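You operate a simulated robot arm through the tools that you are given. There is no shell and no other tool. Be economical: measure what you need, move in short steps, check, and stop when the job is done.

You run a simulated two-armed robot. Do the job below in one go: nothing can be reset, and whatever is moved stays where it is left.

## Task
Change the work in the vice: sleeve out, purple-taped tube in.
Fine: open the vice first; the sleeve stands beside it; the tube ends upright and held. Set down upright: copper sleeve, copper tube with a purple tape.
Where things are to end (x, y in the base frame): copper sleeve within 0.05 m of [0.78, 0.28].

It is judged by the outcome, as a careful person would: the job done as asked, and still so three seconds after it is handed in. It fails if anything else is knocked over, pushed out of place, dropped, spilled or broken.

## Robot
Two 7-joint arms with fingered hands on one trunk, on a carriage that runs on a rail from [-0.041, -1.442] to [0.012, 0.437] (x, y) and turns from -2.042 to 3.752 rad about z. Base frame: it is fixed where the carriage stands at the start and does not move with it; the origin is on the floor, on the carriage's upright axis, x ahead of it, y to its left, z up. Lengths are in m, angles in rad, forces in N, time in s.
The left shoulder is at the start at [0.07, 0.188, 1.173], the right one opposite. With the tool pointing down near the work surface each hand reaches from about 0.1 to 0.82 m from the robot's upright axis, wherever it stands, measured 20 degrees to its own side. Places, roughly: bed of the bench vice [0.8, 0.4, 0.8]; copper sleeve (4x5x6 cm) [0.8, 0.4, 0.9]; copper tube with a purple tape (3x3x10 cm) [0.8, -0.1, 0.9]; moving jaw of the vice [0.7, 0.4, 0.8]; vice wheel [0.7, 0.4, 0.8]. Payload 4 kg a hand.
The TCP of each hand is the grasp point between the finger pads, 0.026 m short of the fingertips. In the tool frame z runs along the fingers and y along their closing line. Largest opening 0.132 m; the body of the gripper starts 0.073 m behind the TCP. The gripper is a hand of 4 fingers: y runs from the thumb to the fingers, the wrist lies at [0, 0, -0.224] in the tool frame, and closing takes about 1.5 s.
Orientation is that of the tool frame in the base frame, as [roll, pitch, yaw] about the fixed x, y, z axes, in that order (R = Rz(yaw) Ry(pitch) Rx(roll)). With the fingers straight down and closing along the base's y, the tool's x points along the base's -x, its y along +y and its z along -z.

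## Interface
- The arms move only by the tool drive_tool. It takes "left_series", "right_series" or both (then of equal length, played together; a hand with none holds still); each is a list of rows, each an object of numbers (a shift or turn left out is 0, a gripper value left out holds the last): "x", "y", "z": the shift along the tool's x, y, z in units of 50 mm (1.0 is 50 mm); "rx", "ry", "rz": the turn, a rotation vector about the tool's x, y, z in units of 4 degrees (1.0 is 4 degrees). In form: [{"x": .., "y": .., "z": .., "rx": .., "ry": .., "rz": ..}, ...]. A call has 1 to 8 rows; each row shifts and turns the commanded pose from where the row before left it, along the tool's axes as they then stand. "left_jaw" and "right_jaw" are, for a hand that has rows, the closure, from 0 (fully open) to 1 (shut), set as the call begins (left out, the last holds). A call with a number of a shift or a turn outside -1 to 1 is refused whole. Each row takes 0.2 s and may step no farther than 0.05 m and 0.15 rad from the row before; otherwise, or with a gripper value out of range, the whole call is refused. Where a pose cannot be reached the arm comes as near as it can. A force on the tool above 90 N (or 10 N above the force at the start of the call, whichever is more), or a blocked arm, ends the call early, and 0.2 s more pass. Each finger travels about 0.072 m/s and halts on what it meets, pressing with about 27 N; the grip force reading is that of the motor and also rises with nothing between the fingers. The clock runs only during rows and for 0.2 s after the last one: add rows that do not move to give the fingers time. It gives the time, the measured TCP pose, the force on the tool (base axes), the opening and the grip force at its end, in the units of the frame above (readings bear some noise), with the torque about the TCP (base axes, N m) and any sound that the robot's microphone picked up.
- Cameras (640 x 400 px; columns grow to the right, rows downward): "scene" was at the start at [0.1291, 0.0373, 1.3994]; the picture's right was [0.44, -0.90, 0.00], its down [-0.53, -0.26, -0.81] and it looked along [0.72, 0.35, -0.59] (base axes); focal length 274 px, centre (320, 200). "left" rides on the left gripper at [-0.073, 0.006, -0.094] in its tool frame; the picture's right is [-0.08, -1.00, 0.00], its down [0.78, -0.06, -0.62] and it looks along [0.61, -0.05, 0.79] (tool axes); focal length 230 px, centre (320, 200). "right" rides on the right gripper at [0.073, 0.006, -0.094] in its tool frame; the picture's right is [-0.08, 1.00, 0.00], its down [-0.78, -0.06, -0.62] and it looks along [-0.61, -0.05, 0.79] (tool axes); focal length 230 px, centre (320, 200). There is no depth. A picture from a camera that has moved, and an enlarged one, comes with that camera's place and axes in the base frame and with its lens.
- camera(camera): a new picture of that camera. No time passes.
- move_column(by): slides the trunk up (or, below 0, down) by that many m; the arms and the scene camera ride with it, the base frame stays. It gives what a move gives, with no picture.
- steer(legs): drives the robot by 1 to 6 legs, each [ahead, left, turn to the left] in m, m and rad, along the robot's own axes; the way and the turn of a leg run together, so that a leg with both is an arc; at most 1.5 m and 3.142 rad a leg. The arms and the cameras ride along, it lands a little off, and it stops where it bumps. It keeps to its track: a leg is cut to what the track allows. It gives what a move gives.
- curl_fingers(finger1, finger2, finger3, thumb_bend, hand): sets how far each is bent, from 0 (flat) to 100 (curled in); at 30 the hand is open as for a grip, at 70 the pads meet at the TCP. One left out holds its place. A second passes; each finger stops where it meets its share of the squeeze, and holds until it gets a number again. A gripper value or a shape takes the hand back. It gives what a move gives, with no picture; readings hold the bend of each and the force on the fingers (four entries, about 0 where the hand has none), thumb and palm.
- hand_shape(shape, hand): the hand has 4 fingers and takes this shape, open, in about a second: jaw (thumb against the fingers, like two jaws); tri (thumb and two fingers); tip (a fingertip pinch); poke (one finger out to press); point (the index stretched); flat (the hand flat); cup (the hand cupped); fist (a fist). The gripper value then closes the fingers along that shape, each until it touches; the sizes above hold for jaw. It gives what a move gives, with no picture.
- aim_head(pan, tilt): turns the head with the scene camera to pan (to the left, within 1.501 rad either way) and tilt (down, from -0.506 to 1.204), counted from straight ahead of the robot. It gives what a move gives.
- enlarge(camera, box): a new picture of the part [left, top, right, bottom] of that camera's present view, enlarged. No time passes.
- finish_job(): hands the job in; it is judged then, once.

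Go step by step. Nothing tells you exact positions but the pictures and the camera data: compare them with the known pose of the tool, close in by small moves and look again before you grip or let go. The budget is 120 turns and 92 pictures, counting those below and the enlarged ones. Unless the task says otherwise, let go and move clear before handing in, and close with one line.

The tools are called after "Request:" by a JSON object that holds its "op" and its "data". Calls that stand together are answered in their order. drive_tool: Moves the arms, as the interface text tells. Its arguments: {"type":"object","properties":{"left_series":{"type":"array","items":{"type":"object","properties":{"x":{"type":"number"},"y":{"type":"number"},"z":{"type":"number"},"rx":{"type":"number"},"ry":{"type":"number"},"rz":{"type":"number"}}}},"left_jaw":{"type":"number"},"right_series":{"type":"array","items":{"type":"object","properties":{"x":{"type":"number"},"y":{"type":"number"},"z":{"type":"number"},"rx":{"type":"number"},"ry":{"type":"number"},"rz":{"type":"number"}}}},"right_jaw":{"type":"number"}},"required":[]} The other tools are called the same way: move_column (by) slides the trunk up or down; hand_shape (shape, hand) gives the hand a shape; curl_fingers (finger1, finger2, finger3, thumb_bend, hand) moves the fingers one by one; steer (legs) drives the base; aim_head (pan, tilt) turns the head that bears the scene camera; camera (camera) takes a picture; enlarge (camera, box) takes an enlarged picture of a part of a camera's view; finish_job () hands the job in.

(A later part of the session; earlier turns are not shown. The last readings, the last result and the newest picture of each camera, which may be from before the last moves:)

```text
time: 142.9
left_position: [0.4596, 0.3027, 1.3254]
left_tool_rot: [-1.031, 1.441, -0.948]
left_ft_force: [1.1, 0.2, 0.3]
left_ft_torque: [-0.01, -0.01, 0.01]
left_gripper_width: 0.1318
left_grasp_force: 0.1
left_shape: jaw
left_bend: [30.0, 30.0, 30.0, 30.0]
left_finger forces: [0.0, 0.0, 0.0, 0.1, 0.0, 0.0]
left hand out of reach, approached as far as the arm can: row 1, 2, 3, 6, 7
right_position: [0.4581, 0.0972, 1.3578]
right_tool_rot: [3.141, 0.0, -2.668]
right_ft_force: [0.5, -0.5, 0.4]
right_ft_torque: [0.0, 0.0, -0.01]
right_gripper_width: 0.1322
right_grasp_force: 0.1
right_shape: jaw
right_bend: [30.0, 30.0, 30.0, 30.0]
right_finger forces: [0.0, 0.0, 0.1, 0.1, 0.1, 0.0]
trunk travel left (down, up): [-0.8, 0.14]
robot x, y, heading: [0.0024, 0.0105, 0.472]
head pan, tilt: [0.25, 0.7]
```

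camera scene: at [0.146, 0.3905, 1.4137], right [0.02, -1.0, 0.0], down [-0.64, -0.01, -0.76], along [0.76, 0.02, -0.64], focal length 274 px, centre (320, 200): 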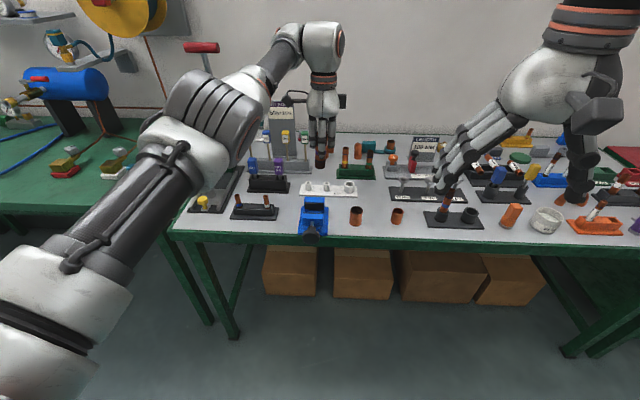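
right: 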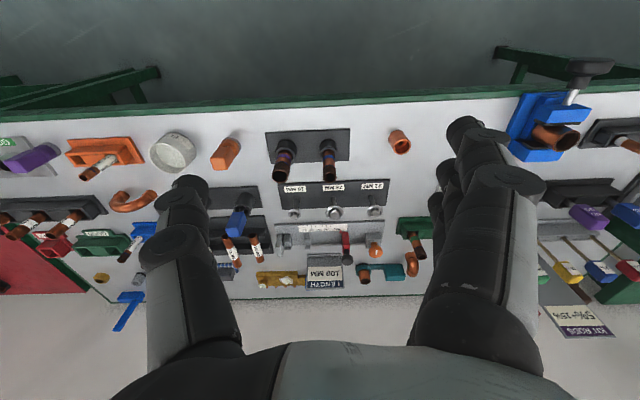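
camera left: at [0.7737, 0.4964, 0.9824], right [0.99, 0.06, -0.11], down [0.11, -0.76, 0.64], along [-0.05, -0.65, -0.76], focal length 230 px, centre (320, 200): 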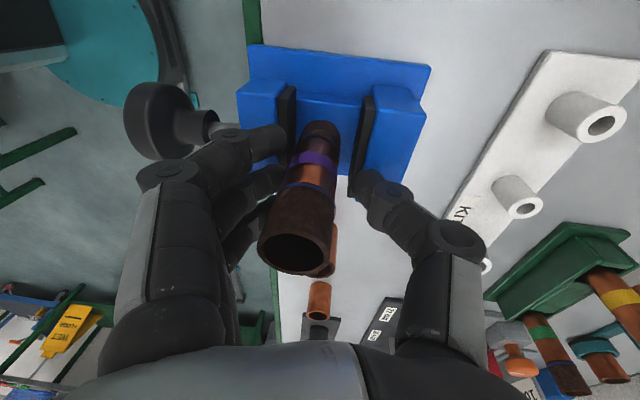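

Request:
{"op": "move_column", "data": {"by": -0.4}}

Request:
{"op": "move_column", "data": {"by": -0.03}}

Request:
{"op": "drive_tool", "data": {"left_series": [{"y": 0.9}, {"y": 0.9}, {"y": 0.7}, {"ry": -0.9}, {"ry": -0.9}, {"x": 0.3}, {"x": 0}]}}

Request:
{"op": "camera", "data": {"camera": "left"}}

```text
time: 146.7
left_position: [0.4608, 0.3033, 0.9256]
left_tool_rot: [-1.038, 1.44, -0.956]
left_ft_force: [0.1, 0.3, -0.5]
left_ft_torque: [0.0, -0.02, -0.01]
left_gripper_width: 0.132
left_grasp_force: 0.1
left_shape: jaw
left_bend: [30.0, 30.0, 30.0, 30.0]
left_finger forces: [0.0, 0.0, 0.0, 0.1, 0.0, 0.1]
right_position: [0.4592, 0.0989, 0.9572]
right_tool_rot: [3.141, 0.0, -2.668]
right_ft_force: [-0.3, 0.3, 0.5]
right_ft_torque: [0.02, -0.02, -0.02]
right_gripper_width: 0.1321
right_grasp_force: 0.1
right_shape: jaw
right_bend: [30.0, 30.0, 30.0, 30.0]
right_finger forces: [0.0, 0.0, 0.0, 0.1, 0.1, 0.0]
trunk travel left (down, up): [-0.4, 0.54]
robot x, y, heading: [0.0001, 0.0098, 0.472]
head pan, tilt: [0.25, 0.7]
```

```text
time: 147.4
left_position: [0.4603, 0.3018, 0.895]
left_tool_rot: [-1.038, 1.44, -0.955]
left_ft_force: [-0.1, 0.4, 0.2]
left_ft_torque: [0.01, 0.0, 0.01]
left_gripper_width: 0.1318
left_grasp_force: 0.0
left_shape: jaw
left_bend: [30.0, 30.0, 30.0, 30.0]
left_finger forces: [0.1, 0.0, 0.0, 0.1, 0.1, 0.0]
right_position: [0.4583, 0.0983, 0.9272]
right_tool_rot: [-3.141, 0.001, -2.669]
right_ft_force: [-0.1, -0.1, -0.3]
right_ft_torque: [0.01, -0.01, 0.0]
right_gripper_width: 0.1321
right_grasp_force: 0.1
right_shape: jaw
right_bend: [30.0, 30.0, 30.0, 30.0]
right_finger forces: [0.0, 0.0, 0.0, 0.0, 0.0, 0.1]
trunk travel left (down, up): [-0.37, 0.57]
robot x, y, heading: [0.0078, 0.0101, 0.481]
head pan, tilt: [0.25, 0.7]
```

```text
time: 149.2
left_position: [0.4473, 0.3124, 0.8939]
left_tool_rot: [-0.528, 1.328, -0.417]
left_ft_force: [0.1, 0.1, 0.4]
left_ft_torque: [0.0, -0.01, 0.0]
left_gripper_width: 0.1318
left_grasp_force: 0.0
left_shape: jaw
left_bend: [30.0, 30.0, 30.0, 30.0]
left_finger forces: [0.0, 0.1, 0.0, 0.0, 0.0, 0.1]
left hand out of reach, approached as far as the arm can: row 1, 2, 3, 6
right_position: [0.4601, 0.0981, 0.9267]
right_tool_rot: [-3.141, 0.0, -2.668]
right_ft_force: [-0.2, 0.3, 0.7]
right_ft_torque: [-0.01, 0.01, -0.03]
right_gripper_width: 0.1319
right_grasp_force: 0.0
right_shape: jaw
right_bend: [30.0, 30.0, 30.0, 30.0]
right_finger forces: [0.0, 0.0, 0.0, 0.1, 0.0, 0.0]
trunk travel left (down, up): [-0.37, 0.57]
robot x, y, heading: [0.0001, 0.0142, 0.472]
head pan, tilt: [0.25, 0.7]
stopped in row 7 (left hand): the arm was blocked; the commanded pose is now the measured one
```

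```text
8 pictures are left
camera left: at [0.3398, 0.3144, 0.9437], right [0.08, -0.98, 0.2], down [-0.42, -0.21, -0.88], along [0.9, -0.01, -0.43], focal length 230 px, centre (320, 200)
```

left: 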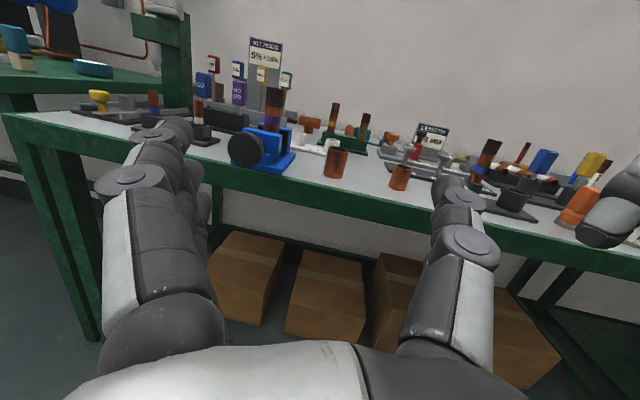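

The tube stays upright. The hand is slightly over-pitched and too close to the shoulder, so I'll move forward and re-level.

Request:
{"op": "drive_tool", "data": {"left_series": [{"z": 0.9, "ry": 1}, {"z": 0.9, "ry": 1}, {"ry": 1, "rx": 0.6}, {"rx": 0.6, "rz": 0.6}, {"rx": 0.5, "rz": 0.6}, {"rz": 0.5}, {"x": 0}]}}

Request:
{"op": "drive_tool", "data": {"left_series": [{"y": 0.8}, {"y": 0.8}, {"y": 0.6}, {"x": 0.4}, {"x": 0.4}, {"x": 0}]}}

```text
time: 150.8
left_position: [0.5287, 0.2842, 0.9277]
left_tool_rot: [-1.276, 1.483, -1.21]
left_ft_force: [0.1, 0.4, 0.0]
left_ft_torque: [-0.01, 0.0, 0.0]
left_gripper_width: 0.1319
left_grasp_force: 0.0
left_shape: jaw
left_bend: [30.0, 30.0, 30.0, 30.0]
left_finger forces: [0.1, 0.1, 0.0, 0.1, 0.0, 0.1]
left hand out of reach, approached as far as the arm can: row 1, 2, 3, 4, 5, 6
right_position: [0.4598, 0.098, 0.9264]
right_tool_rot: [3.14, 0.002, -2.67]
right_ft_force: [0.0, -0.4, -0.6]
right_ft_torque: [-0.02, -0.03, 0.01]
right_gripper_width: 0.1321
right_grasp_force: 0.1
right_shape: jaw
right_bend: [30.0, 30.0, 30.0, 30.0]
right_finger forces: [0.1, 0.1, 0.0, 0.0, 0.0, 0.0]
trunk travel left (down, up): [-0.37, 0.57]
robot x, y, heading: [-0.0025, 0.0119, 0.474]
head pan, tilt: [0.25, 0.7]
```

```text
time: 152.4
left_position: [0.5207, 0.2893, 0.907]
left_tool_rot: [-1.085, 1.456, -1.006]
left_ft_force: [0.0, -0.5, -0.1]
left_ft_torque: [0.01, 0.0, 0.04]
left_gripper_width: 0.1317
left_grasp_force: 0.1
left_shape: jaw
left_bend: [30.0, 30.0, 30.0, 30.0]
left_finger forces: [0.1, 0.0, 0.1, 0.0, 0.0, 0.0]
left hand out of reach, approached as far as the arm can: row 1, 2, 3, 4
right_position: [0.4597, 0.0996, 0.9263]
right_tool_rot: [-3.141, 0.0, -2.668]
right_ft_force: [-0.5, 0.8, 0.3]
right_ft_torque: [-0.04, 0.03, 0.02]
right_gripper_width: 0.1319
right_grasp_force: 0.1
right_shape: jaw
right_bend: [30.0, 30.0, 30.0, 30.0]
right_finger forces: [0.0, 0.1, 0.0, 0.0, 0.1, 0.1]
trunk travel left (down, up): [-0.37, 0.57]
robot x, y, heading: [0.0016, 0.0114, 0.471]
head pan, tilt: [0.25, 0.7]
stopped in row 6 (left hand): the arm was blocked; the commanded pose is now the measured one
```

The wrist is at a limit; back out by turning the hand left, moving left, then following the earlier successful path.

Request:
{"op": "drive_tool", "data": {"left_series": [{"rx": -1}, {"rx": -1}, {"rx": -1}, {"rx": -1, "z": -0.5}, {"rx": -1, "z": -0.5}, {"rx": -1}, {"rx": -1}, {"x": 0}]}}

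Request:
{"op": "drive_tool", "data": {"left_series": [{"y": 0.9}, {"y": 0.9}, {"y": 0.9}, {"y": 0.9}, {"y": 0.9}, {"y": 0.9}, {"y": 0.5}, {"x": 0}]}}

```text
time: 154.2
left_position: [0.473, 0.2717, 0.9031]
left_tool_rot: [-1.586, 1.464, -1.025]
left_ft_force: [-0.3, 0.5, -1.0]
left_ft_torque: [0.02, 0.0, 0.02]
left_gripper_width: 0.1321
left_grasp_force: 0.1
left_shape: jaw
left_bend: [30.0, 30.0, 30.0, 30.0]
left_finger forces: [0.0, 0.0, 0.0, 0.0, 0.1, 0.0]
right_position: [0.4594, 0.0989, 0.9267]
right_tool_rot: [-3.141, 0.0, -2.669]
right_ft_force: [0.2, 0.4, 1.1]
right_ft_torque: [-0.01, -0.01, -0.01]
right_gripper_width: 0.132
right_grasp_force: 0.0
right_shape: jaw
right_bend: [30.0, 30.0, 30.0, 30.0]
right_finger forces: [0.0, 0.0, 0.0, 0.1, 0.1, 0.0]
trunk travel left (down, up): [-0.37, 0.57]
robot x, y, heading: [-0.0017, 0.0113, 0.475]
head pan, tilt: [0.25, 0.7]
```

```text
time: 156.1
left_position: [0.3738, 0.5177, 0.8821]
left_tool_rot: [-1.626, 1.464, -1.06]
left_ft_force: [-0.1, -1.1, 0.2]
left_ft_torque: [0.0, 0.02, -0.03]
left_gripper_width: 0.1318
left_grasp_force: 0.1
left_shape: jaw
left_bend: [30.0, 30.0, 30.0, 30.0]
left_finger forces: [0.1, 0.0, 0.0, 0.0, 0.0, 0.0]
left hand out of reach, approached as far as the arm can: row 4, 5, 6, 7
right_position: [0.4608, 0.0985, 0.9267]
right_tool_rot: [3.141, -0.002, -2.668]
right_ft_force: [-0.1, 0.3, -0.4]
right_ft_torque: [0.02, 0.02, -0.01]
right_gripper_width: 0.132
right_grasp_force: 0.1
right_shape: jaw
right_bend: [30.0, 30.0, 30.0, 30.0]
right_finger forces: [0.0, 0.1, 0.0, 0.1, 0.0, 0.1]
trunk travel left (down, up): [-0.37, 0.57]
robot x, y, heading: [0.0006, 0.011, 0.466]
head pan, tilt: [0.25, 0.7]
```

Request:
{"op": "drive_tool", "data": {"left_series": [{"z": 0.9, "y": 0.2}, {"z": 0.8, "y": 0.4, "rx": 1}, {"z": 0.7, "y": 0.3, "rx": 1}, {"rx": 1}, {"rx": 1}, {"rx": 1}, {"x": 0}]}}

Request:
{"op": "drive_tool", "data": {"left_series": [{"y": -0.7, "rx": 0.7}, {"y": -0.7, "rx": 0.7}, {"y": -0.7, "rx": 0.7}, {"y": -0.5, "rx": 0.5}, {"x": 0}]}}

```text
time: 157.7
left_position: [0.4564, 0.5363, 0.9241]
left_tool_rot: [-1.357, 1.465, -1.093]
left_ft_force: [-0.1, 0.8, 0.0]
left_ft_torque: [-0.01, 0.0, 0.02]
left_gripper_width: 0.1319
left_grasp_force: 0.1
left_shape: jaw
left_bend: [30.0, 30.0, 30.0, 30.0]
left_finger forces: [0.0, 0.0, 0.1, 0.0, 0.1, 0.0]
left hand out of reach, approached as far as the arm can: row 1, 2, 3, 4, 5
right_position: [0.4591, 0.0981, 0.9262]
right_tool_rot: [-3.141, 0.001, -2.67]
right_ft_force: [0.4, 0.4, -0.5]
right_ft_torque: [0.02, 0.01, 0.0]
right_gripper_width: 0.1316
right_grasp_force: 0.1
right_shape: jaw
right_bend: [30.0, 30.0, 30.0, 30.0]
right_finger forces: [0.1, 0.0, 0.0, 0.1, 0.1, 0.0]
trunk travel left (down, up): [-0.37, 0.57]
robot x, y, heading: [0.0002, 0.0142, 0.472]
head pan, tilt: [0.25, 0.7]
```

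```text
time: 158.8
left_position: [0.4761, 0.4079, 0.9407]
left_tool_rot: [-1.172, 1.465, -1.092]
left_ft_force: [0.1, -1.0, 0.3]
left_ft_torque: [0.0, -0.01, 0.01]
left_gripper_width: 0.132
left_grasp_force: 0.0
left_shape: jaw
left_bend: [30.0, 30.0, 30.0, 30.0]
left_finger forces: [0.1, 0.0, 0.0, 0.1, 0.0, 0.0]
right_position: [0.4596, 0.099, 0.9277]
right_tool_rot: [3.141, 0.001, -2.668]
right_ft_force: [0.1, 0.4, 0.6]
right_ft_torque: [0.02, 0.0, 0.01]
right_gripper_width: 0.1319
right_grasp_force: 0.1
right_shape: jaw
right_bend: [30.0, 30.0, 30.0, 30.0]
right_finger forces: [0.1, 0.0, 0.0, 0.0, 0.1, 0.0]
trunk travel left (down, up): [-0.37, 0.57]
robot x, y, heading: [-0.0009, 0.0118, 0.473]
head pan, tilt: [0.25, 0.7]
```

Recovered. Level the hand and go down to wheel height.

Request:
{"op": "drive_tool", "data": {"left_series": [{"x": 0.6, "rx": 0.6, "ry": 0.6}, {"x": 0.6, "rx": 0.6}, {"x": 0.6, "rz": 0.7}, {"y": 0.3, "rz": 0.7}, {"x": 0}]}}

Request:
{"op": "camera", "data": {"camera": "left"}}

```text
time: 160.1
left_position: [0.4813, 0.4158, 0.8508]
left_tool_rot: [0.074, 1.564, 0.07]
left_ft_force: [0.8, -0.7, 0.3]
left_ft_torque: [-0.02, 0.02, 0.03]
left_gripper_width: 0.1318
left_grasp_force: 0.0
left_shape: jaw
left_bend: [30.0, 30.0, 30.0, 30.0]
left_finger forces: [0.0, 0.0, 0.0, 0.0, 0.0, 0.0]
right_position: [0.4591, 0.0997, 0.9265]
right_tool_rot: [3.141, 0.001, -2.669]
right_ft_force: [0.0, -0.6, 0.3]
right_ft_torque: [0.02, 0.0, -0.03]
right_gripper_width: 0.1319
right_grasp_force: 0.0
right_shape: jaw
right_bend: [30.0, 30.0, 30.0, 30.0]
right_finger forces: [0.0, 0.1, 0.0, 0.1, 0.1, 0.1]
trunk travel left (down, up): [-0.37, 0.57]
robot x, y, heading: [-0.0005, 0.0101, 0.467]
head pan, tilt: [0.25, 0.7]
```

```text
7 pictures are left
camera left: at [0.3851, 0.4225, 0.9221], right [0.0, -1.0, 0.08], down [-0.61, -0.06, -0.79], along [0.79, -0.05, -0.61], focal length 230 px, centre (320, 200)
```

left: 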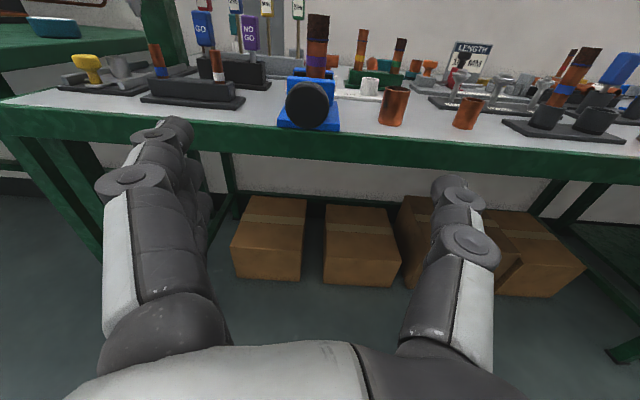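

Wheel at (0.645, 0.429, 0.852). Advance and grip.

Request:
{"op": "drive_tool", "data": {"left_series": [{"y": 0.24}, {"z": 0.9}, {"z": 0.9}, {"z": 0.8}, {"z": 0.6}, {"x": 0}]}}

Request:
{"op": "drive_tool", "data": {"left_series": [{"x": 0}, {"x": 0}, {"x": 0}, {"x": 0}, {"x": 0}, {"x": 0}, {"x": 0}, {"x": 0}], "left_jaw": 1}}

```text
time: 161.4
left_position: [0.639, 0.4273, 0.8516]
left_tool_rot: [0.014, 1.563, 0.011]
left_ft_force: [-0.4, -0.4, -0.8]
left_ft_torque: [-0.01, -0.03, -0.03]
left_gripper_width: 0.132
left_grasp_force: 0.1
left_shape: jaw
left_bend: [30.0, 30.0, 30.0, 30.0]
left_finger forces: [0.0, 0.1, 0.0, 0.0, 0.0, 0.0]
right_position: [0.4592, 0.0987, 0.927]
right_tool_rot: [-3.141, 0.0, -2.669]
right_ft_force: [-0.1, 0.1, -0.9]
right_ft_torque: [-0.02, 0.01, 0.06]
right_gripper_width: 0.1316
right_grasp_force: 0.0
right_shape: jaw
right_bend: [30.0, 30.0, 30.0, 30.0]
right_finger forces: [0.0, 0.1, 0.0, 0.0, 0.0, 0.1]
trunk travel left (down, up): [-0.37, 0.57]
robot x, y, heading: [-0.0027, 0.0131, 0.471]
head pan, tilt: [0.25, 0.7]
```

```text
time: 163.2
left_position: [0.6381, 0.4264, 0.8537]
left_tool_rot: [0.018, 1.562, 0.012]
left_ft_force: [0.7, -1.8, 2.2]
left_ft_torque: [-0.03, -0.03, -0.01]
left_gripper_width: 0.0309
left_grasp_force: 26.8
left_shape: jaw
left_bend: [71.0, 74.0, 73.0, 70.0]
left_finger forces: [7.2, 8.5, 9.8, 0.0, 23.6, 0.0]
right_position: [0.4603, 0.0982, 0.9267]
right_tool_rot: [3.141, 0.002, -2.669]
right_ft_force: [0.9, 0.7, -0.3]
right_ft_torque: [0.01, 0.03, -0.03]
right_gripper_width: 0.1322
right_grasp_force: 0.1
right_shape: jaw
right_bend: [30.0, 30.0, 30.0, 30.0]
right_finger forces: [0.1, 0.0, 0.1, 0.0, 0.0, 0.0]
trunk travel left (down, up): [-0.37, 0.57]
robot x, y, heading: [0.0007, 0.0115, 0.47]
head pan, tilt: [0.25, 0.7]
```

Firm grip on the wheel. Turn clockwise (positive rz) to close.

Request:
{"op": "drive_tool", "data": {"left_series": [{"rz": 1}, {"rz": 1}, {"rz": 1}, {"rz": 1}, {"rz": 1}, {"rz": 1}, {"rz": 1}, {"rz": 1}]}}

Request:
{"op": "drive_tool", "data": {"left_series": [{"rz": 1}, {"rz": 1}, {"rz": 1}, {"rz": 1}, {"rz": 1}, {"rz": 1}, {"rz": 1}, {"rz": 1}]}}

Request:
{"op": "drive_tool", "data": {"left_series": [{"rz": 1}, {"rz": 1}, {"rz": 1}, {"rz": 1}, {"rz": 1}, {"rz": 1}, {"rz": 1}, {"x": 0}]}}

Request:
{"op": "camera", "data": {"camera": "left"}}

```text
time: 165.1
left_position: [0.6387, 0.4247, 0.8517]
left_tool_rot: [1.554, 1.009, 1.552]
left_ft_force: [-22.9, -8.0, -8.2]
left_ft_torque: [-0.11, 0.29, -0.28]
left_gripper_width: 0.0323
left_grasp_force: 26.7
left_shape: jaw
left_bend: [72.0, 74.0, 74.0, 71.0]
left_finger forces: [5.6, 8.3, 11.0, 0.1, 34.2, 0.0]
right_position: [0.4574, 0.099, 0.9272]
right_tool_rot: [-3.142, 0.002, -2.669]
right_ft_force: [0.9, -0.5, -0.2]
right_ft_torque: [0.02, 0.0, 0.0]
right_gripper_width: 0.1317
right_grasp_force: 0.0
right_shape: jaw
right_bend: [30.0, 30.0, 30.0, 30.0]
right_finger forces: [0.1, 0.0, 0.0, 0.1, 0.0, 0.0]
trunk travel left (down, up): [-0.37, 0.57]
robot x, y, heading: [-0.0005, 0.0094, 0.471]
head pan, tilt: [0.25, 0.7]
```

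```text
time: 166.8
left_position: [0.6392, 0.4256, 0.8529]
left_tool_rot: [1.559, 0.452, 1.562]
left_ft_force: [-25.9, -18.4, -14.9]
left_ft_torque: [-0.18, 0.65, -0.49]
left_gripper_width: 0.0343
left_grasp_force: 27.6
left_shape: jaw
left_bend: [72.0, 75.0, 74.0, 71.0]
left_finger forces: [11.8, 7.1, 8.6, 0.1, 40.3, 0.0]
right_position: [0.4582, 0.0975, 0.9275]
right_tool_rot: [-3.141, 0.002, -2.669]
right_ft_force: [0.5, 0.0, 0.2]
right_ft_torque: [-0.03, -0.01, 0.02]
right_gripper_width: 0.1316
right_grasp_force: 0.1
right_shape: jaw
right_bend: [30.0, 30.0, 30.0, 30.0]
right_finger forces: [0.0, 0.0, 0.0, 0.1, 0.0, 0.0]
trunk travel left (down, up): [-0.37, 0.57]
robot x, y, heading: [0.0016, 0.0095, 0.473]
head pan, tilt: [0.25, 0.7]
```

```text
time: 168.7
left_position: [0.6416, 0.4231, 0.8492]
left_tool_rot: [1.565, -0.036, 1.564]
left_ft_force: [-30.6, -30.6, -27.0]
left_ft_torque: [-0.24, 0.93, -0.57]
left_gripper_width: 0.0352
left_grasp_force: 26.8
left_shape: jaw
left_bend: [73.0, 75.0, 75.0, 71.0]
left_finger forces: [31.1, 7.0, 8.2, 0.0, 42.5, 0.0]
right_position: [0.4583, 0.0978, 0.9274]
right_tool_rot: [3.139, 0.002, -2.668]
right_ft_force: [1.8, -1.1, -0.4]
right_ft_torque: [0.03, 0.0, 0.01]
right_gripper_width: 0.132
right_grasp_force: 0.2
right_shape: jaw
right_bend: [30.0, 30.0, 30.0, 30.0]
right_finger forces: [0.0, 0.0, 0.0, 0.0, 0.0, 0.0]
trunk travel left (down, up): [-0.37, 0.57]
robot x, y, heading: [-0.001, 0.0139, 0.474]
head pan, tilt: [0.25, 0.7]
```

```text
6 pictures are left
camera left: at [0.5463, 0.3512, 0.8519], right [0.0, -0.04, -1.0], down [-0.61, 0.79, -0.03], along [0.79, 0.61, -0.02], focal length 230 px, centre (320, 200)
```

left: 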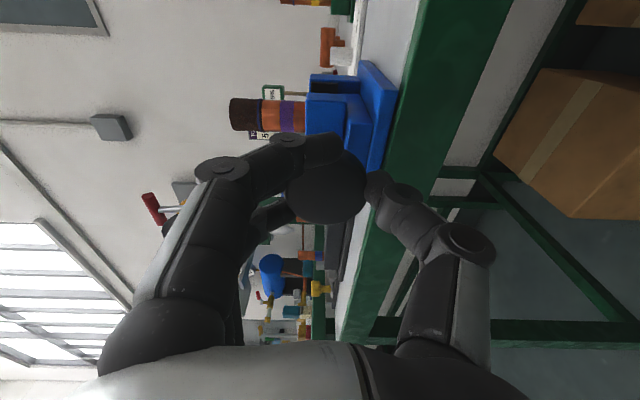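

The wheel turned about 90° with low torque and the tube stays upright. Release, wind the hand back and take another stroke.

Request:
{"op": "drive_tool", "data": {"left_series": [{"x": 0}, {"x": 0}, {"x": 0}, {"x": 0}, {"x": 0}, {"z": -0.9}, {"rz": -1}, {"rz": -1}], "left_jaw": 0}}

Request:
{"op": "drive_tool", "data": {"left_series": [{"rz": -1}, {"rz": -1}, {"rz": -1}, {"rz": -1}, {"rz": -1}, {"rz": -1}, {"rz": -1}, {"rz": -1}]}}

Request:
{"op": "drive_tool", "data": {"left_series": [{"rz": -1}, {"rz": -1}, {"rz": -1}, {"rz": -1}, {"rz": -1}, {"rz": -1}, {"rz": -1}, {"rz": -1}]}}

Request:
{"op": "drive_tool", "data": {"left_series": [{"rz": -1}, {"rz": -1}, {"rz": -1}, {"rz": -1}, {"rz": -1}, {"x": 0}]}}

Request:
{"op": "camera", "data": {"camera": "scene"}}

```text
time: 170.4
left_position: [0.5961, 0.4279, 0.8514]
left_tool_rot: [1.562, 0.106, 1.566]
left_ft_force: [0.0, 0.5, -0.2]
left_ft_torque: [-0.02, 0.0, -0.01]
left_gripper_width: 0.1318
left_grasp_force: 0.0
left_shape: jaw
left_bend: [30.0, 30.0, 30.0, 30.0]
left_finger forces: [0.0, 0.0, 0.0, 0.0, 0.0, 0.0]
right_position: [0.4592, 0.0997, 0.9271]
right_tool_rot: [3.141, 0.0, -2.669]
right_ft_force: [0.4, 0.3, 0.0]
right_ft_torque: [0.01, -0.02, 0.02]
right_gripper_width: 0.132
right_grasp_force: 0.1
right_shape: jaw
right_bend: [30.0, 30.0, 30.0, 30.0]
right_finger forces: [0.0, 0.0, 0.0, 0.0, 0.0, 0.0]
trunk travel left (down, up): [-0.37, 0.57]
robot x, y, heading: [0.0007, 0.008, 0.471]
head pan, tilt: [0.25, 0.7]
```

```text
time: 172.2
left_position: [0.5975, 0.4264, 0.8505]
left_tool_rot: [1.562, 0.663, 1.561]
left_ft_force: [-0.2, -1.3, 0.3]
left_ft_torque: [0.02, 0.0, -0.01]
left_gripper_width: 0.132
left_grasp_force: 0.1
left_shape: jaw
left_bend: [30.0, 30.0, 30.0, 30.0]
left_finger forces: [0.1, 0.1, 0.0, 0.1, 0.0, 0.0]
right_position: [0.4603, 0.0984, 0.9262]
right_tool_rot: [-3.141, 0.0, -2.668]
right_ft_force: [-0.1, 0.5, 0.0]
right_ft_torque: [0.0, 0.01, 0.0]
right_gripper_width: 0.1321
right_grasp_force: 0.1
right_shape: jaw
right_bend: [30.0, 30.0, 30.0, 30.0]
right_finger forces: [0.0, 0.1, 0.1, 0.1, 0.1, 0.1]
trunk travel left (down, up): [-0.37, 0.57]
robot x, y, heading: [0.0029, 0.0134, 0.469]
head pan, tilt: [0.25, 0.7]
```

```text
time: 174.1
left_position: [0.5976, 0.4251, 0.8502]
left_tool_rot: [1.547, 1.223, 1.545]
left_ft_force: [0.0, 0.4, -0.1]
left_ft_torque: [-0.01, 0.0, -0.02]
left_gripper_width: 0.1316
left_grasp_force: 0.1
left_shape: jaw
left_bend: [30.0, 30.0, 30.0, 30.0]
left_finger forces: [0.1, 0.0, 0.1, 0.0, 0.1, 0.1]
right_position: [0.4594, 0.0983, 0.9265]
right_tool_rot: [-3.14, -0.001, -2.667]
right_ft_force: [0.4, 0.1, 0.3]
right_ft_torque: [0.04, 0.03, -0.01]
right_gripper_width: 0.1319
right_grasp_force: 0.1
right_shape: jaw
right_bend: [30.0, 30.0, 30.0, 30.0]
right_finger forces: [0.0, 0.1, 0.0, 0.0, 0.1, 0.0]
trunk travel left (down, up): [-0.37, 0.57]
robot x, y, heading: [0.0008, 0.0115, 0.473]
head pan, tilt: [0.25, 0.7]
```

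```text
time: 175.4
left_position: [0.5971, 0.4272, 0.8511]
left_tool_rot: [-0.176, 1.564, -0.178]
left_ft_force: [-0.3, -0.2, 0.2]
left_ft_torque: [0.01, 0.02, 0.02]
left_gripper_width: 0.1318
left_grasp_force: 0.0
left_shape: jaw
left_bend: [30.0, 30.0, 30.0, 30.0]
left_finger forces: [0.0, 0.1, 0.1, 0.1, 0.0, 0.1]
right_position: [0.4596, 0.0972, 0.9275]
right_tool_rot: [-3.141, 0.0, -2.669]
right_ft_force: [1.3, -0.6, -1.2]
right_ft_torque: [-0.01, 0.03, 0.0]
right_gripper_width: 0.1317
right_grasp_force: 0.1
right_shape: jaw
right_bend: [30.0, 30.0, 30.0, 30.0]
right_finger forces: [0.0, 0.1, 0.0, 0.0, 0.1, 0.0]
trunk travel left (down, up): [-0.37, 0.57]
robot x, y, heading: [0.002, 0.01, 0.476]
head pan, tilt: [0.25, 0.7]
```

```text
5 pictures are left
camera scene: at [0.1094, 0.0894, 1.1138], right [0.66, -0.75, 0.0], down [-0.48, -0.43, -0.76], along [0.57, 0.51, -0.64], focal length 274 px, centre (320, 200)
```

scene: 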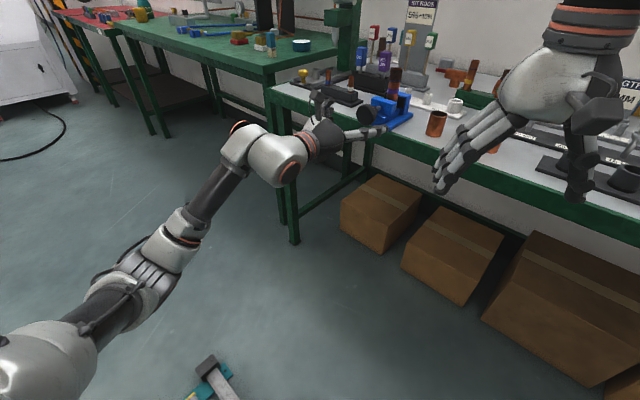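

Request:
{"op": "drive_tool", "data": {"left_series": [{"z": 0.5}, {"z": 0.42}, {"x": 0}]}}

Request:
{"op": "drive_tool", "data": {"left_series": [{"x": 0}, {"x": 0}, {"x": 0}, {"x": 0}, {"x": 0}, {"x": 0}, {"x": 0}, {"x": 0}], "left_jaw": 1}}

Request:
{"op": "drive_tool", "data": {"left_series": [{"rz": 1}, {"rz": 1}, {"rz": 1}, {"rz": 1}, {"rz": 1}, {"rz": 1}, {"rz": 1}, {"rz": 1}]}}

Request:
{"op": "enlarge", "data": {"camera": "scene", "box": [350, 60, 430, 130]}}

```text
time: 176.2
left_position: [0.6437, 0.4288, 0.8528]
left_tool_rot: [-0.007, 1.564, -0.014]
left_ft_force: [-0.3, -0.3, -0.7]
left_ft_torque: [-0.02, 0.01, 0.0]
left_gripper_width: 0.1318
left_grasp_force: 0.0
left_shape: jaw
left_bend: [30.0, 30.0, 30.0, 30.0]
left_finger forces: [0.0, 0.1, 0.0, 0.0, 0.0, 0.1]
right_position: [0.4596, 0.0985, 0.9282]
right_tool_rot: [3.141, 0.0, -2.669]
right_ft_force: [1.1, -0.3, -0.2]
right_ft_torque: [-0.01, -0.02, 0.0]
right_gripper_width: 0.1318
right_grasp_force: 0.1
right_shape: jaw
right_bend: [30.0, 30.0, 30.0, 30.0]
right_finger forces: [0.0, 0.0, 0.0, 0.0, 0.0, 0.0]
trunk travel left (down, up): [-0.37, 0.57]
robot x, y, heading: [0.0012, 0.0116, 0.475]
head pan, tilt: [0.25, 0.7]
```

```text
time: 178.1
left_position: [0.6434, 0.4269, 0.8528]
left_tool_rot: [0.029, 1.562, 0.023]
left_ft_force: [0.2, -3.1, 1.1]
left_ft_torque: [-0.02, 0.03, -0.01]
left_gripper_width: 0.0309
left_grasp_force: 26.8
left_shape: jaw
left_bend: [72.0, 73.0, 73.0, 70.0]
left_finger forces: [2.1, 9.3, 10.6, 0.0, 23.9, 0.0]
right_position: [0.4589, 0.0977, 0.9271]
right_tool_rot: [3.142, -0.001, -2.67]
right_ft_force: [0.3, -0.4, -0.1]
right_ft_torque: [-0.04, 0.0, 0.0]
right_gripper_width: 0.1322
right_grasp_force: 0.0
right_shape: jaw
right_bend: [30.0, 30.0, 30.0, 30.0]
right_finger forces: [0.0, 0.0, 0.1, 0.0, 0.1, 0.0]
trunk travel left (down, up): [-0.37, 0.57]
robot x, y, heading: [0.0016, 0.01, 0.471]
head pan, tilt: [0.25, 0.7]
```

```text
time: 179.8
left_position: [0.6443, 0.4245, 0.8493]
left_tool_rot: [1.555, 1.008, 1.553]
left_ft_force: [0.1, -14.4, 1.0]
left_ft_torque: [-0.12, 0.02, -0.28]
left_gripper_width: 0.0305
left_grasp_force: 27.4
left_shape: jaw
left_bend: [72.0, 73.0, 73.0, 70.0]
left_finger forces: [1.9, 8.6, 8.8, 0.0, 30.7, 0.0]
right_position: [0.4585, 0.0974, 0.9283]
right_tool_rot: [3.141, 0.002, -2.668]
right_ft_force: [0.6, 0.1, 0.3]
right_ft_torque: [0.01, -0.02, 0.01]
right_gripper_width: 0.132
right_grasp_force: 0.0
right_shape: jaw
right_bend: [30.0, 30.0, 30.0, 30.0]
right_finger forces: [0.0, 0.0, 0.0, 0.0, 0.0, 0.1]
trunk travel left (down, up): [-0.37, 0.57]
robot x, y, heading: [0.0025, 0.015, 0.47]
head pan, tilt: [0.25, 0.7]
```

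```text
5.71 times, centred on (390, 95) of scene
camera zoom: at [0.1091, 0.0875, 1.1139], right [0.66, -0.75, 0.0], down [-0.48, -0.42, -0.77], along [0.57, 0.51, -0.64], focal length 1568 px, centre (-80, 800)
```

zoom: 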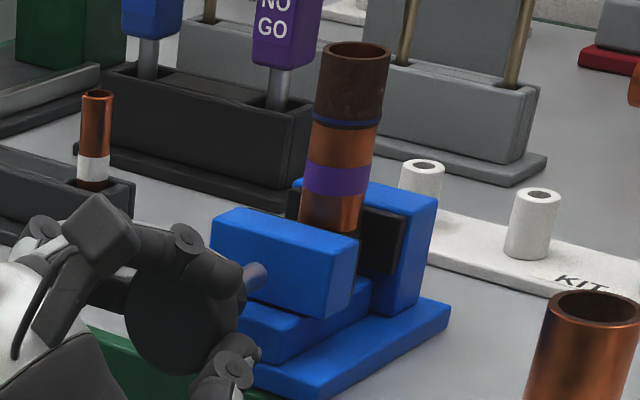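

The jaw has advanced about 6 mm and the tube is upright; roughly 12 mm remain. Continue with more strokes.

Request:
{"op": "drive_tool", "data": {"left_series": [{"rz": 1}, {"rz": 1}, {"rz": 1}, {"rz": 1}, {"rz": 1}, {"rz": 1}, {"rz": 1}, {"rz": 1}]}}

Request:
{"op": "drive_tool", "data": {"left_series": [{"rz": 1}, {"rz": 1}, {"rz": 1}, {"rz": 1}, {"rz": 1}, {"rz": 1}, {"rz": 1}, {"x": 0}]}}

Request:
{"op": "drive_tool", "data": {"left_series": [{"x": 0}, {"x": 0}, {"x": 0}, {"x": 0}, {"x": 0}, {"z": -0.9}, {"rz": -1}, {"rz": -1}], "left_jaw": 0}}

Request:
{"op": "drive_tool", "data": {"left_series": [{"rz": -1}, {"rz": -1}, {"rz": -1}, {"rz": -1}, {"rz": -1}, {"rz": -1}, {"rz": -1}, {"rz": -1}]}}

Request:
{"op": "drive_tool", "data": {"left_series": [{"rz": -1}, {"rz": -1}, {"rz": -1}, {"rz": -1}, {"rz": -1}, {"rz": -1}, {"rz": -1}, {"rz": -1}]}}

Request:
{"op": "drive_tool", "data": {"left_series": [{"rz": -1}, {"rz": -1}, {"rz": -1}, {"rz": -1}, {"rz": -1}, {"rz": -1}, {"rz": -1}, {"x": 0}]}}

```text
time: 181.7
left_position: [0.6426, 0.4243, 0.8499]
left_tool_rot: [1.565, 0.451, 1.561]
left_ft_force: [-1.1, -23.5, -10.0]
left_ft_torque: [-0.18, 0.25, -0.47]
left_gripper_width: 0.0312
left_grasp_force: 26.9
left_shape: jaw
left_bend: [72.0, 74.0, 73.0, 70.0]
left_finger forces: [2.8, 7.9, 6.6, 0.1, 34.9, 0.1]
right_position: [0.4593, 0.0955, 0.9271]
right_tool_rot: [3.14, -0.001, -2.669]
right_ft_force: [-0.4, -0.1, -0.3]
right_ft_torque: [-0.01, -0.01, -0.01]
right_gripper_width: 0.1319
right_grasp_force: 0.1
right_shape: jaw
right_bend: [30.0, 30.0, 30.0, 30.0]
right_finger forces: [0.0, 0.0, 0.1, 0.1, 0.0, 0.0]
trunk travel left (down, up): [-0.37, 0.57]
robot x, y, heading: [0.0006, 0.0111, 0.475]
head pan, tilt: [0.25, 0.7]
```

```text
time: 183.4
left_position: [0.6424, 0.4228, 0.8485]
left_tool_rot: [1.57, -0.039, 1.564]
left_ft_force: [-6.7, -34.5, -24.0]
left_ft_torque: [-0.24, 0.55, -0.51]
left_gripper_width: 0.0324
left_grasp_force: 27.2
left_shape: jaw
left_bend: [73.0, 74.0, 74.0, 70.0]
left_finger forces: [11.8, 8.6, 5.1, 0.1, 38.5, 0.1]
right_position: [0.4604, 0.0951, 0.9247]
right_tool_rot: [3.139, 0.0, -2.666]
right_ft_force: [0.2, 0.1, -0.1]
right_ft_torque: [-0.01, -0.01, 0.02]
right_gripper_width: 0.1318
right_grasp_force: 0.0
right_shape: jaw
right_bend: [30.0, 30.0, 30.0, 30.0]
right_finger forces: [0.0, 0.1, 0.0, 0.0, 0.0, 0.0]
trunk travel left (down, up): [-0.37, 0.57]
robot x, y, heading: [0.0014, 0.0134, 0.475]
head pan, tilt: [0.25, 0.7]
```

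```text
time: 185.2
left_position: [0.5958, 0.4285, 0.8508]
left_tool_rot: [1.562, 0.107, 1.567]
left_ft_force: [-0.8, -1.5, 0.5]
left_ft_torque: [0.01, 0.0, -0.01]
left_gripper_width: 0.1321
left_grasp_force: 0.0
left_shape: jaw
left_bend: [30.0, 30.0, 30.0, 30.0]
left_finger forces: [0.0, 0.0, 0.0, 0.0, 0.1, 0.0]
right_position: [0.4594, 0.0985, 0.9264]
right_tool_rot: [-3.14, -0.001, -2.669]
right_ft_force: [-0.1, 0.0, -0.1]
right_ft_torque: [0.03, -0.01, -0.02]
right_gripper_width: 0.1321
right_grasp_force: 0.1
right_shape: jaw
right_bend: [30.0, 30.0, 30.0, 30.0]
right_finger forces: [0.0, 0.0, 0.1, 0.0, 0.1, 0.0]
trunk travel left (down, up): [-0.37, 0.57]
robot x, y, heading: [0.0026, 0.0134, 0.477]
head pan, tilt: [0.25, 0.7]
```

```text
time: 187.1
left_position: [0.5989, 0.4269, 0.8509]
left_tool_rot: [1.56, 0.664, 1.56]
left_ft_force: [0.3, 0.0, -0.1]
left_ft_torque: [0.01, 0.02, -0.02]
left_gripper_width: 0.1316
left_grasp_force: 0.0
left_shape: jaw
left_bend: [30.0, 30.0, 30.0, 30.0]
left_finger forces: [0.0, 0.0, 0.1, 0.1, 0.0, 0.0]
right_position: [0.4593, 0.0994, 0.9278]
right_tool_rot: [-3.141, 0.001, -2.669]
right_ft_force: [0.1, 0.3, 0.7]
right_ft_torque: [0.01, -0.01, -0.07]
right_gripper_width: 0.1318
right_grasp_force: 0.1
right_shape: jaw
right_bend: [30.0, 30.0, 30.0, 30.0]
right_finger forces: [0.0, 0.0, 0.0, 0.0, 0.1, 0.0]
trunk travel left (down, up): [-0.37, 0.57]
robot x, y, heading: [-0.001, 0.0084, 0.476]
head pan, tilt: [0.25, 0.7]
```

```text
time: 188.8
left_position: [0.5987, 0.4268, 0.8491]
left_tool_rot: [1.548, 1.224, 1.545]
left_ft_force: [-0.6, 0.5, 0.1]
left_ft_torque: [0.0, 0.01, -0.01]
left_gripper_width: 0.1317
left_grasp_force: 0.1
left_shape: jaw
left_bend: [30.0, 30.0, 30.0, 30.0]
left_finger forces: [0.1, 0.0, 0.0, 0.1, 0.0, 0.0]
right_position: [0.458, 0.0997, 0.9264]
right_tool_rot: [-3.141, 0.0, -2.67]
right_ft_force: [0.3, 0.9, 0.3]
right_ft_torque: [0.03, -0.02, 0.01]
right_gripper_width: 0.1318
right_grasp_force: 0.1
right_shape: jaw
right_bend: [30.0, 30.0, 30.0, 30.0]
right_finger forces: [0.1, 0.0, 0.0, 0.0, 0.0, 0.0]
trunk travel left (down, up): [-0.37, 0.57]
robot x, y, heading: [0.0054, 0.0134, 0.473]
head pan, tilt: [0.25, 0.7]
```

```text
time: 190.7
left_position: [0.5982, 0.4275, 0.8499]
left_tool_rot: [-1.518, 1.429, -1.521]
left_ft_force: [0.8, -0.1, 0.2]
left_ft_torque: [-0.01, -0.02, 0.04]
left_gripper_width: 0.1319
left_grasp_force: 0.0
left_shape: jaw
left_bend: [30.0, 30.0, 30.0, 30.0]
left_finger forces: [0.0, 0.0, 0.0, 0.1, 0.1, 0.1]
right_position: [0.4596, 0.0986, 0.9274]
right_tool_rot: [3.141, 0.001, -2.668]
right_ft_force: [-0.8, -0.3, -0.2]
right_ft_torque: [0.01, 0.02, 0.0]
right_gripper_width: 0.1317
right_grasp_force: 0.0
right_shape: jaw
right_bend: [30.0, 30.0, 30.0, 30.0]
right_finger forces: [0.0, 0.0, 0.0, 0.1, 0.1, 0.0]
trunk travel left (down, up): [-0.37, 0.57]
robot x, y, heading: [0.0019, 0.0185, 0.47]
head pan, tilt: [0.25, 0.7]
```

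Request:
{"op": "drive_tool", "data": {"left_series": [{"z": 0.5}, {"z": 0.42}, {"x": 0}]}}

Request:
{"op": "drive_tool", "data": {"left_series": [{"x": 0}, {"x": 0}, {"x": 0}, {"x": 0}, {"x": 0}, {"x": 0}, {"x": 0}, {"x": 0}], "left_jaw": 1}}

Request:
{"op": "drive_tool", "data": {"left_series": [{"rz": 1}, {"rz": 1}, {"rz": 1}, {"rz": 1}, {"rz": 1}, {"rz": 1}, {"rz": 1}, {"rz": 1}]}}

Request:
{"op": "drive_tool", "data": {"left_series": [{"rz": 1}, {"rz": 1}, {"rz": 1}, {"rz": 1}, {"rz": 1}, {"rz": 1}, {"rz": 1}, {"rz": 1}]}}

Request:
{"op": "drive_tool", "data": {"left_series": [{"rz": 1}, {"rz": 1}, {"rz": 1}, {"rz": 1}, {"rz": 1}, {"rz": 1}, {"rz": 1}, {"rz": 1}]}}

Request:
{"op": "drive_tool", "data": {"left_series": [{"x": 0}, {"x": 0}, {"x": 0}, {"x": 0}, {"x": 0}, {"z": -0.9}, {"rz": -1}, {"rz": -1}], "left_jaw": 0}}

Request:
{"op": "drive_tool", "data": {"left_series": [{"rz": -1}, {"rz": -1}, {"rz": -1}, {"rz": -1}, {"rz": -1}, {"rz": -1}, {"rz": -1}, {"rz": -1}]}}

Request:
{"op": "drive_tool", "data": {"left_series": [{"rz": -1}, {"rz": -1}, {"rz": -1}, {"rz": -1}, {"rz": -1}, {"rz": -1}, {"rz": -1}, {"rz": -1}]}}

Request:
{"op": "drive_tool", "data": {"left_series": [{"rz": -1}, {"rz": -1}, {"rz": -1}, {"rz": -1}, {"rz": -1}, {"rz": -1}, {"x": 0}]}}

```text
time: 191.4
left_position: [0.6439, 0.4261, 0.8502]
left_tool_rot: [-1.514, 1.43, -1.52]
left_ft_force: [0.7, -0.7, 0.4]
left_ft_torque: [-0.01, 0.01, 0.02]
left_gripper_width: 0.1323
left_grasp_force: 0.1
left_shape: jaw
left_bend: [30.0, 30.0, 30.0, 30.0]
left_finger forces: [0.0, 0.1, 0.0, 0.0, 0.1, 0.0]
right_position: [0.4601, 0.0989, 0.9264]
right_tool_rot: [-3.141, -0.001, -2.667]
right_ft_force: [-0.9, -0.4, -0.5]
right_ft_torque: [0.04, 0.05, 0.0]
right_gripper_width: 0.1319
right_grasp_force: 0.0
right_shape: jaw
right_bend: [30.0, 30.0, 30.0, 30.0]
right_finger forces: [0.0, 0.1, 0.0, 0.0, 0.0, 0.0]
trunk travel left (down, up): [-0.37, 0.57]
robot x, y, heading: [0.0013, 0.0086, 0.472]
head pan, tilt: [0.25, 0.7]
```

```text
time: 193.2
left_position: [0.6431, 0.4261, 0.8511]
left_tool_rot: [-1.515, 1.431, -1.516]
left_ft_force: [0.3, 0.5, 1.4]
left_ft_torque: [-0.02, -0.02, 0.02]
left_gripper_width: 0.0341
left_grasp_force: 27.0
left_shape: jaw
left_bend: [73.0, 73.0, 73.0, 70.0]
left_finger forces: [6.8, 8.1, 8.8, 0.0, 23.6, 0.0]
right_position: [0.4593, 0.0989, 0.9281]
right_tool_rot: [-3.141, 0.0, -2.668]
right_ft_force: [-0.7, -0.2, -0.2]
right_ft_torque: [0.03, -0.02, -0.02]
right_gripper_width: 0.132
right_grasp_force: 0.0
right_shape: jaw
right_bend: [30.0, 30.0, 30.0, 30.0]
right_finger forces: [0.0, 0.0, 0.1, 0.0, 0.0, 0.0]
trunk travel left (down, up): [-0.37, 0.57]
robot x, y, heading: [-0.0002, 0.0125, 0.475]
head pan, tilt: [0.25, 0.7]
```

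```text
time: 195.1
left_position: [0.6433, 0.4265, 0.8496]
left_tool_rot: [1.553, 1.15, 1.55]
left_ft_force: [-10.0, -8.7, -9.5]
left_ft_torque: [-0.14, 0.24, -0.29]
left_gripper_width: 0.0345
left_grasp_force: 27.0
left_shape: jaw
left_bend: [73.0, 74.0, 74.0, 70.0]
left_finger forces: [5.8, 6.8, 9.8, 0.0, 33.0, 0.0]
right_position: [0.4585, 0.0982, 0.9265]
right_tool_rot: [3.141, -0.001, -2.671]
right_ft_force: [-0.3, 0.0, 0.4]
right_ft_torque: [0.02, -0.03, 0.0]
right_gripper_width: 0.1316
right_grasp_force: 0.0
right_shape: jaw
right_bend: [30.0, 30.0, 30.0, 30.0]
right_finger forces: [0.0, 0.0, 0.1, 0.0, 0.0, 0.0]
trunk travel left (down, up): [-0.37, 0.57]
robot x, y, heading: [-0.0001, 0.0113, 0.473]
head pan, tilt: [0.25, 0.7]
```

```text
time: 196.8
left_position: [0.644, 0.4258, 0.8497]
left_tool_rot: [1.565, 0.591, 1.563]
left_ft_force: [-12.2, -11.4, -16.8]
left_ft_torque: [-0.43, 0.59, -0.47]
left_gripper_width: 0.0357
left_grasp_force: 27.0
left_shape: jaw
left_bend: [73.0, 74.0, 74.0, 70.0]
left_finger forces: [4.4, 5.1, 9.7, 0.0, 38.6, 0.0]
right_position: [0.461, 0.0986, 0.9277]
right_tool_rot: [3.141, 0.0, -2.668]
right_ft_force: [0.4, -0.1, -0.5]
right_ft_torque: [0.01, -0.02, 0.01]
right_gripper_width: 0.1319
right_grasp_force: 0.0
right_shape: jaw
right_bend: [30.0, 30.0, 30.0, 30.0]
right_finger forces: [0.0, 0.0, 0.1, 0.0, 0.1, 0.0]
trunk travel left (down, up): [-0.37, 0.57]
robot x, y, heading: [0.0019, 0.0102, 0.473]
head pan, tilt: [0.25, 0.7]
```

```text
time: 198.7
left_position: [0.6441, 0.4225, 0.8503]
left_tool_rot: [1.564, 0.036, 1.56]
left_ft_force: [-18.8, -31.4, -23.2]
left_ft_torque: [-1.78, 0.86, -0.51]
left_gripper_width: 0.0368
left_grasp_force: 26.7
left_shape: jaw
left_bend: [75.0, 75.0, 74.0, 70.0]
left_finger forces: [0.9, 4.2, 18.0, 0.0, 53.2, 0.0]
right_position: [0.4597, 0.0971, 0.9267]
right_tool_rot: [3.139, 0.0, -2.67]
right_ft_force: [-0.3, -0.8, 0.3]
right_ft_torque: [-0.05, -0.01, 0.0]
right_gripper_width: 0.1319
right_grasp_force: 0.1
right_shape: jaw
right_bend: [30.0, 30.0, 30.0, 30.0]
right_finger forces: [0.1, 0.1, 0.1, 0.0, 0.0, 0.0]
trunk travel left (down, up): [-0.37, 0.57]
robot x, y, heading: [-0.0034, 0.0127, 0.468]
head pan, tilt: [0.25, 0.7]
```

```text
time: 200.4
left_position: [0.5991, 0.426, 0.8525]
left_tool_rot: [1.562, 0.175, 1.565]
left_ft_force: [0.4, 0.2, -0.2]
left_ft_torque: [-0.02, 0.0, -0.03]
left_gripper_width: 0.1318
left_grasp_force: 0.0
left_shape: jaw
left_bend: [30.0, 30.0, 30.0, 30.0]
left_finger forces: [0.0, 0.0, 0.1, 0.0, 0.1, 0.0]
right_position: [0.4591, 0.0984, 0.9259]
right_tool_rot: [-3.142, 0.0, -2.668]
right_ft_force: [-0.2, 0.1, -0.5]
right_ft_torque: [0.02, 0.0, -0.02]
right_gripper_width: 0.1319
right_grasp_force: 0.1
right_shape: jaw
right_bend: [30.0, 30.0, 30.0, 30.0]
right_finger forces: [0.1, 0.0, 0.0, 0.1, 0.0, 0.0]
trunk travel left (down, up): [-0.37, 0.57]
robot x, y, heading: [-0.0009, 0.0153, 0.478]
head pan, tilt: [0.25, 0.7]
```

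```text
time: 202.2
left_position: [0.5987, 0.4268, 0.8496]
left_tool_rot: [1.561, 0.735, 1.56]
left_ft_force: [0.1, -0.5, 0.2]
left_ft_torque: [0.02, -0.01, -0.03]
left_gripper_width: 0.132
left_grasp_force: 0.0
left_shape: jaw
left_bend: [30.0, 30.0, 30.0, 30.0]
left_finger forces: [0.0, 0.0, 0.0, 0.0, 0.1, 0.1]
right_position: [0.459, 0.0982, 0.9265]
right_tool_rot: [-3.141, 0.0, -2.668]
right_ft_force: [0.1, -0.2, 0.7]
right_ft_torque: [0.02, -0.04, 0.01]
right_gripper_width: 0.1316
right_grasp_force: 0.0
right_shape: jaw
right_bend: [30.0, 30.0, 30.0, 30.0]
right_finger forces: [0.0, 0.1, 0.0, 0.0, 0.0, 0.0]
trunk travel left (down, up): [-0.37, 0.57]
robot x, y, heading: [0.0028, 0.0109, 0.466]
head pan, tilt: [0.25, 0.7]
```

```text
time: 204.1
left_position: [0.5993, 0.4264, 0.85]
left_tool_rot: [1.543, 1.294, 1.541]
left_ft_force: [0.1, 0.7, 0.0]
left_ft_torque: [0.02, -0.01, -0.01]
left_gripper_width: 0.1319
left_grasp_force: 0.0
left_shape: jaw
left_bend: [30.0, 30.0, 30.0, 30.0]
left_finger forces: [0.0, 0.0, 0.0, 0.0, 0.1, 0.0]
right_position: [0.4601, 0.0992, 0.9266]
right_tool_rot: [3.141, -0.001, -2.668]
right_ft_force: [-0.2, 0.2, -0.1]
right_ft_torque: [-0.02, -0.02, 0.04]
right_gripper_width: 0.132
right_grasp_force: 0.0
right_shape: jaw
right_bend: [30.0, 30.0, 30.0, 30.0]
right_finger forces: [0.1, 0.0, 0.0, 0.1, 0.0, 0.0]
trunk travel left (down, up): [-0.37, 0.57]
robot x, y, heading: [0.0013, 0.011, 0.474]
head pan, tilt: [0.25, 0.7]
```

```text
time: 205.7
left_position: [0.5993, 0.4271, 0.8496]
left_tool_rot: [-1.516, 1.429, -1.521]
left_ft_force: [-0.8, 0.7, -0.2]
left_ft_torque: [0.0, 0.0, -0.02]
left_gripper_width: 0.1317
left_grasp_force: 0.1
left_shape: jaw
left_bend: [30.0, 30.0, 30.0, 30.0]
left_finger forces: [0.0, 0.0, 0.1, 0.0, 0.0, 0.0]
right_position: [0.4595, 0.0987, 0.9266]
right_tool_rot: [3.141, 0.0, -2.668]
right_ft_force: [0.4, 0.0, -0.8]
right_ft_torque: [0.0, -0.02, 0.01]
right_gripper_width: 0.1319
right_grasp_force: 0.1
right_shape: jaw
right_bend: [30.0, 30.0, 30.0, 30.0]
right_finger forces: [0.1, 0.0, 0.0, 0.0, 0.1, 0.0]
trunk travel left (down, up): [-0.37, 0.57]
robot x, y, heading: [0.0008, 0.0109, 0.473]
head pan, tilt: [0.25, 0.7]
```

The torque rose sharply to 1.8 N m near the end of that stroke, so the jaw seems to have met the tube. Check.

Request:
{"op": "enlarge", "data": {"camera": "scene", "box": [350, 60, 430, 130]}}

```text
5.71 times, centred on (390, 95) of scene
camera zoom: at [0.1094, 0.0894, 1.1138], right [0.66, -0.75, 0.0], down [-0.48, -0.43, -0.76], along [0.57, 0.51, -0.64], focal length 1568 px, centre (-80, 800)
```

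zoom: 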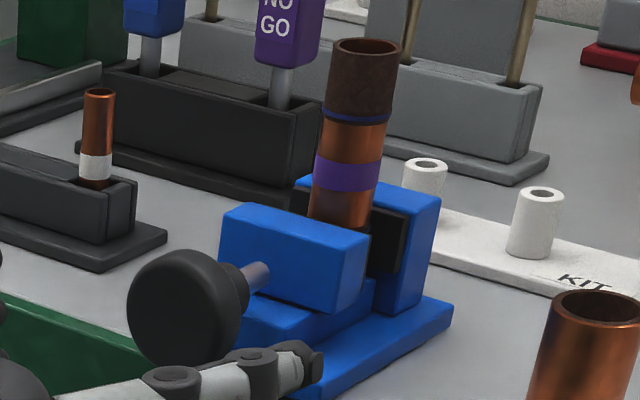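

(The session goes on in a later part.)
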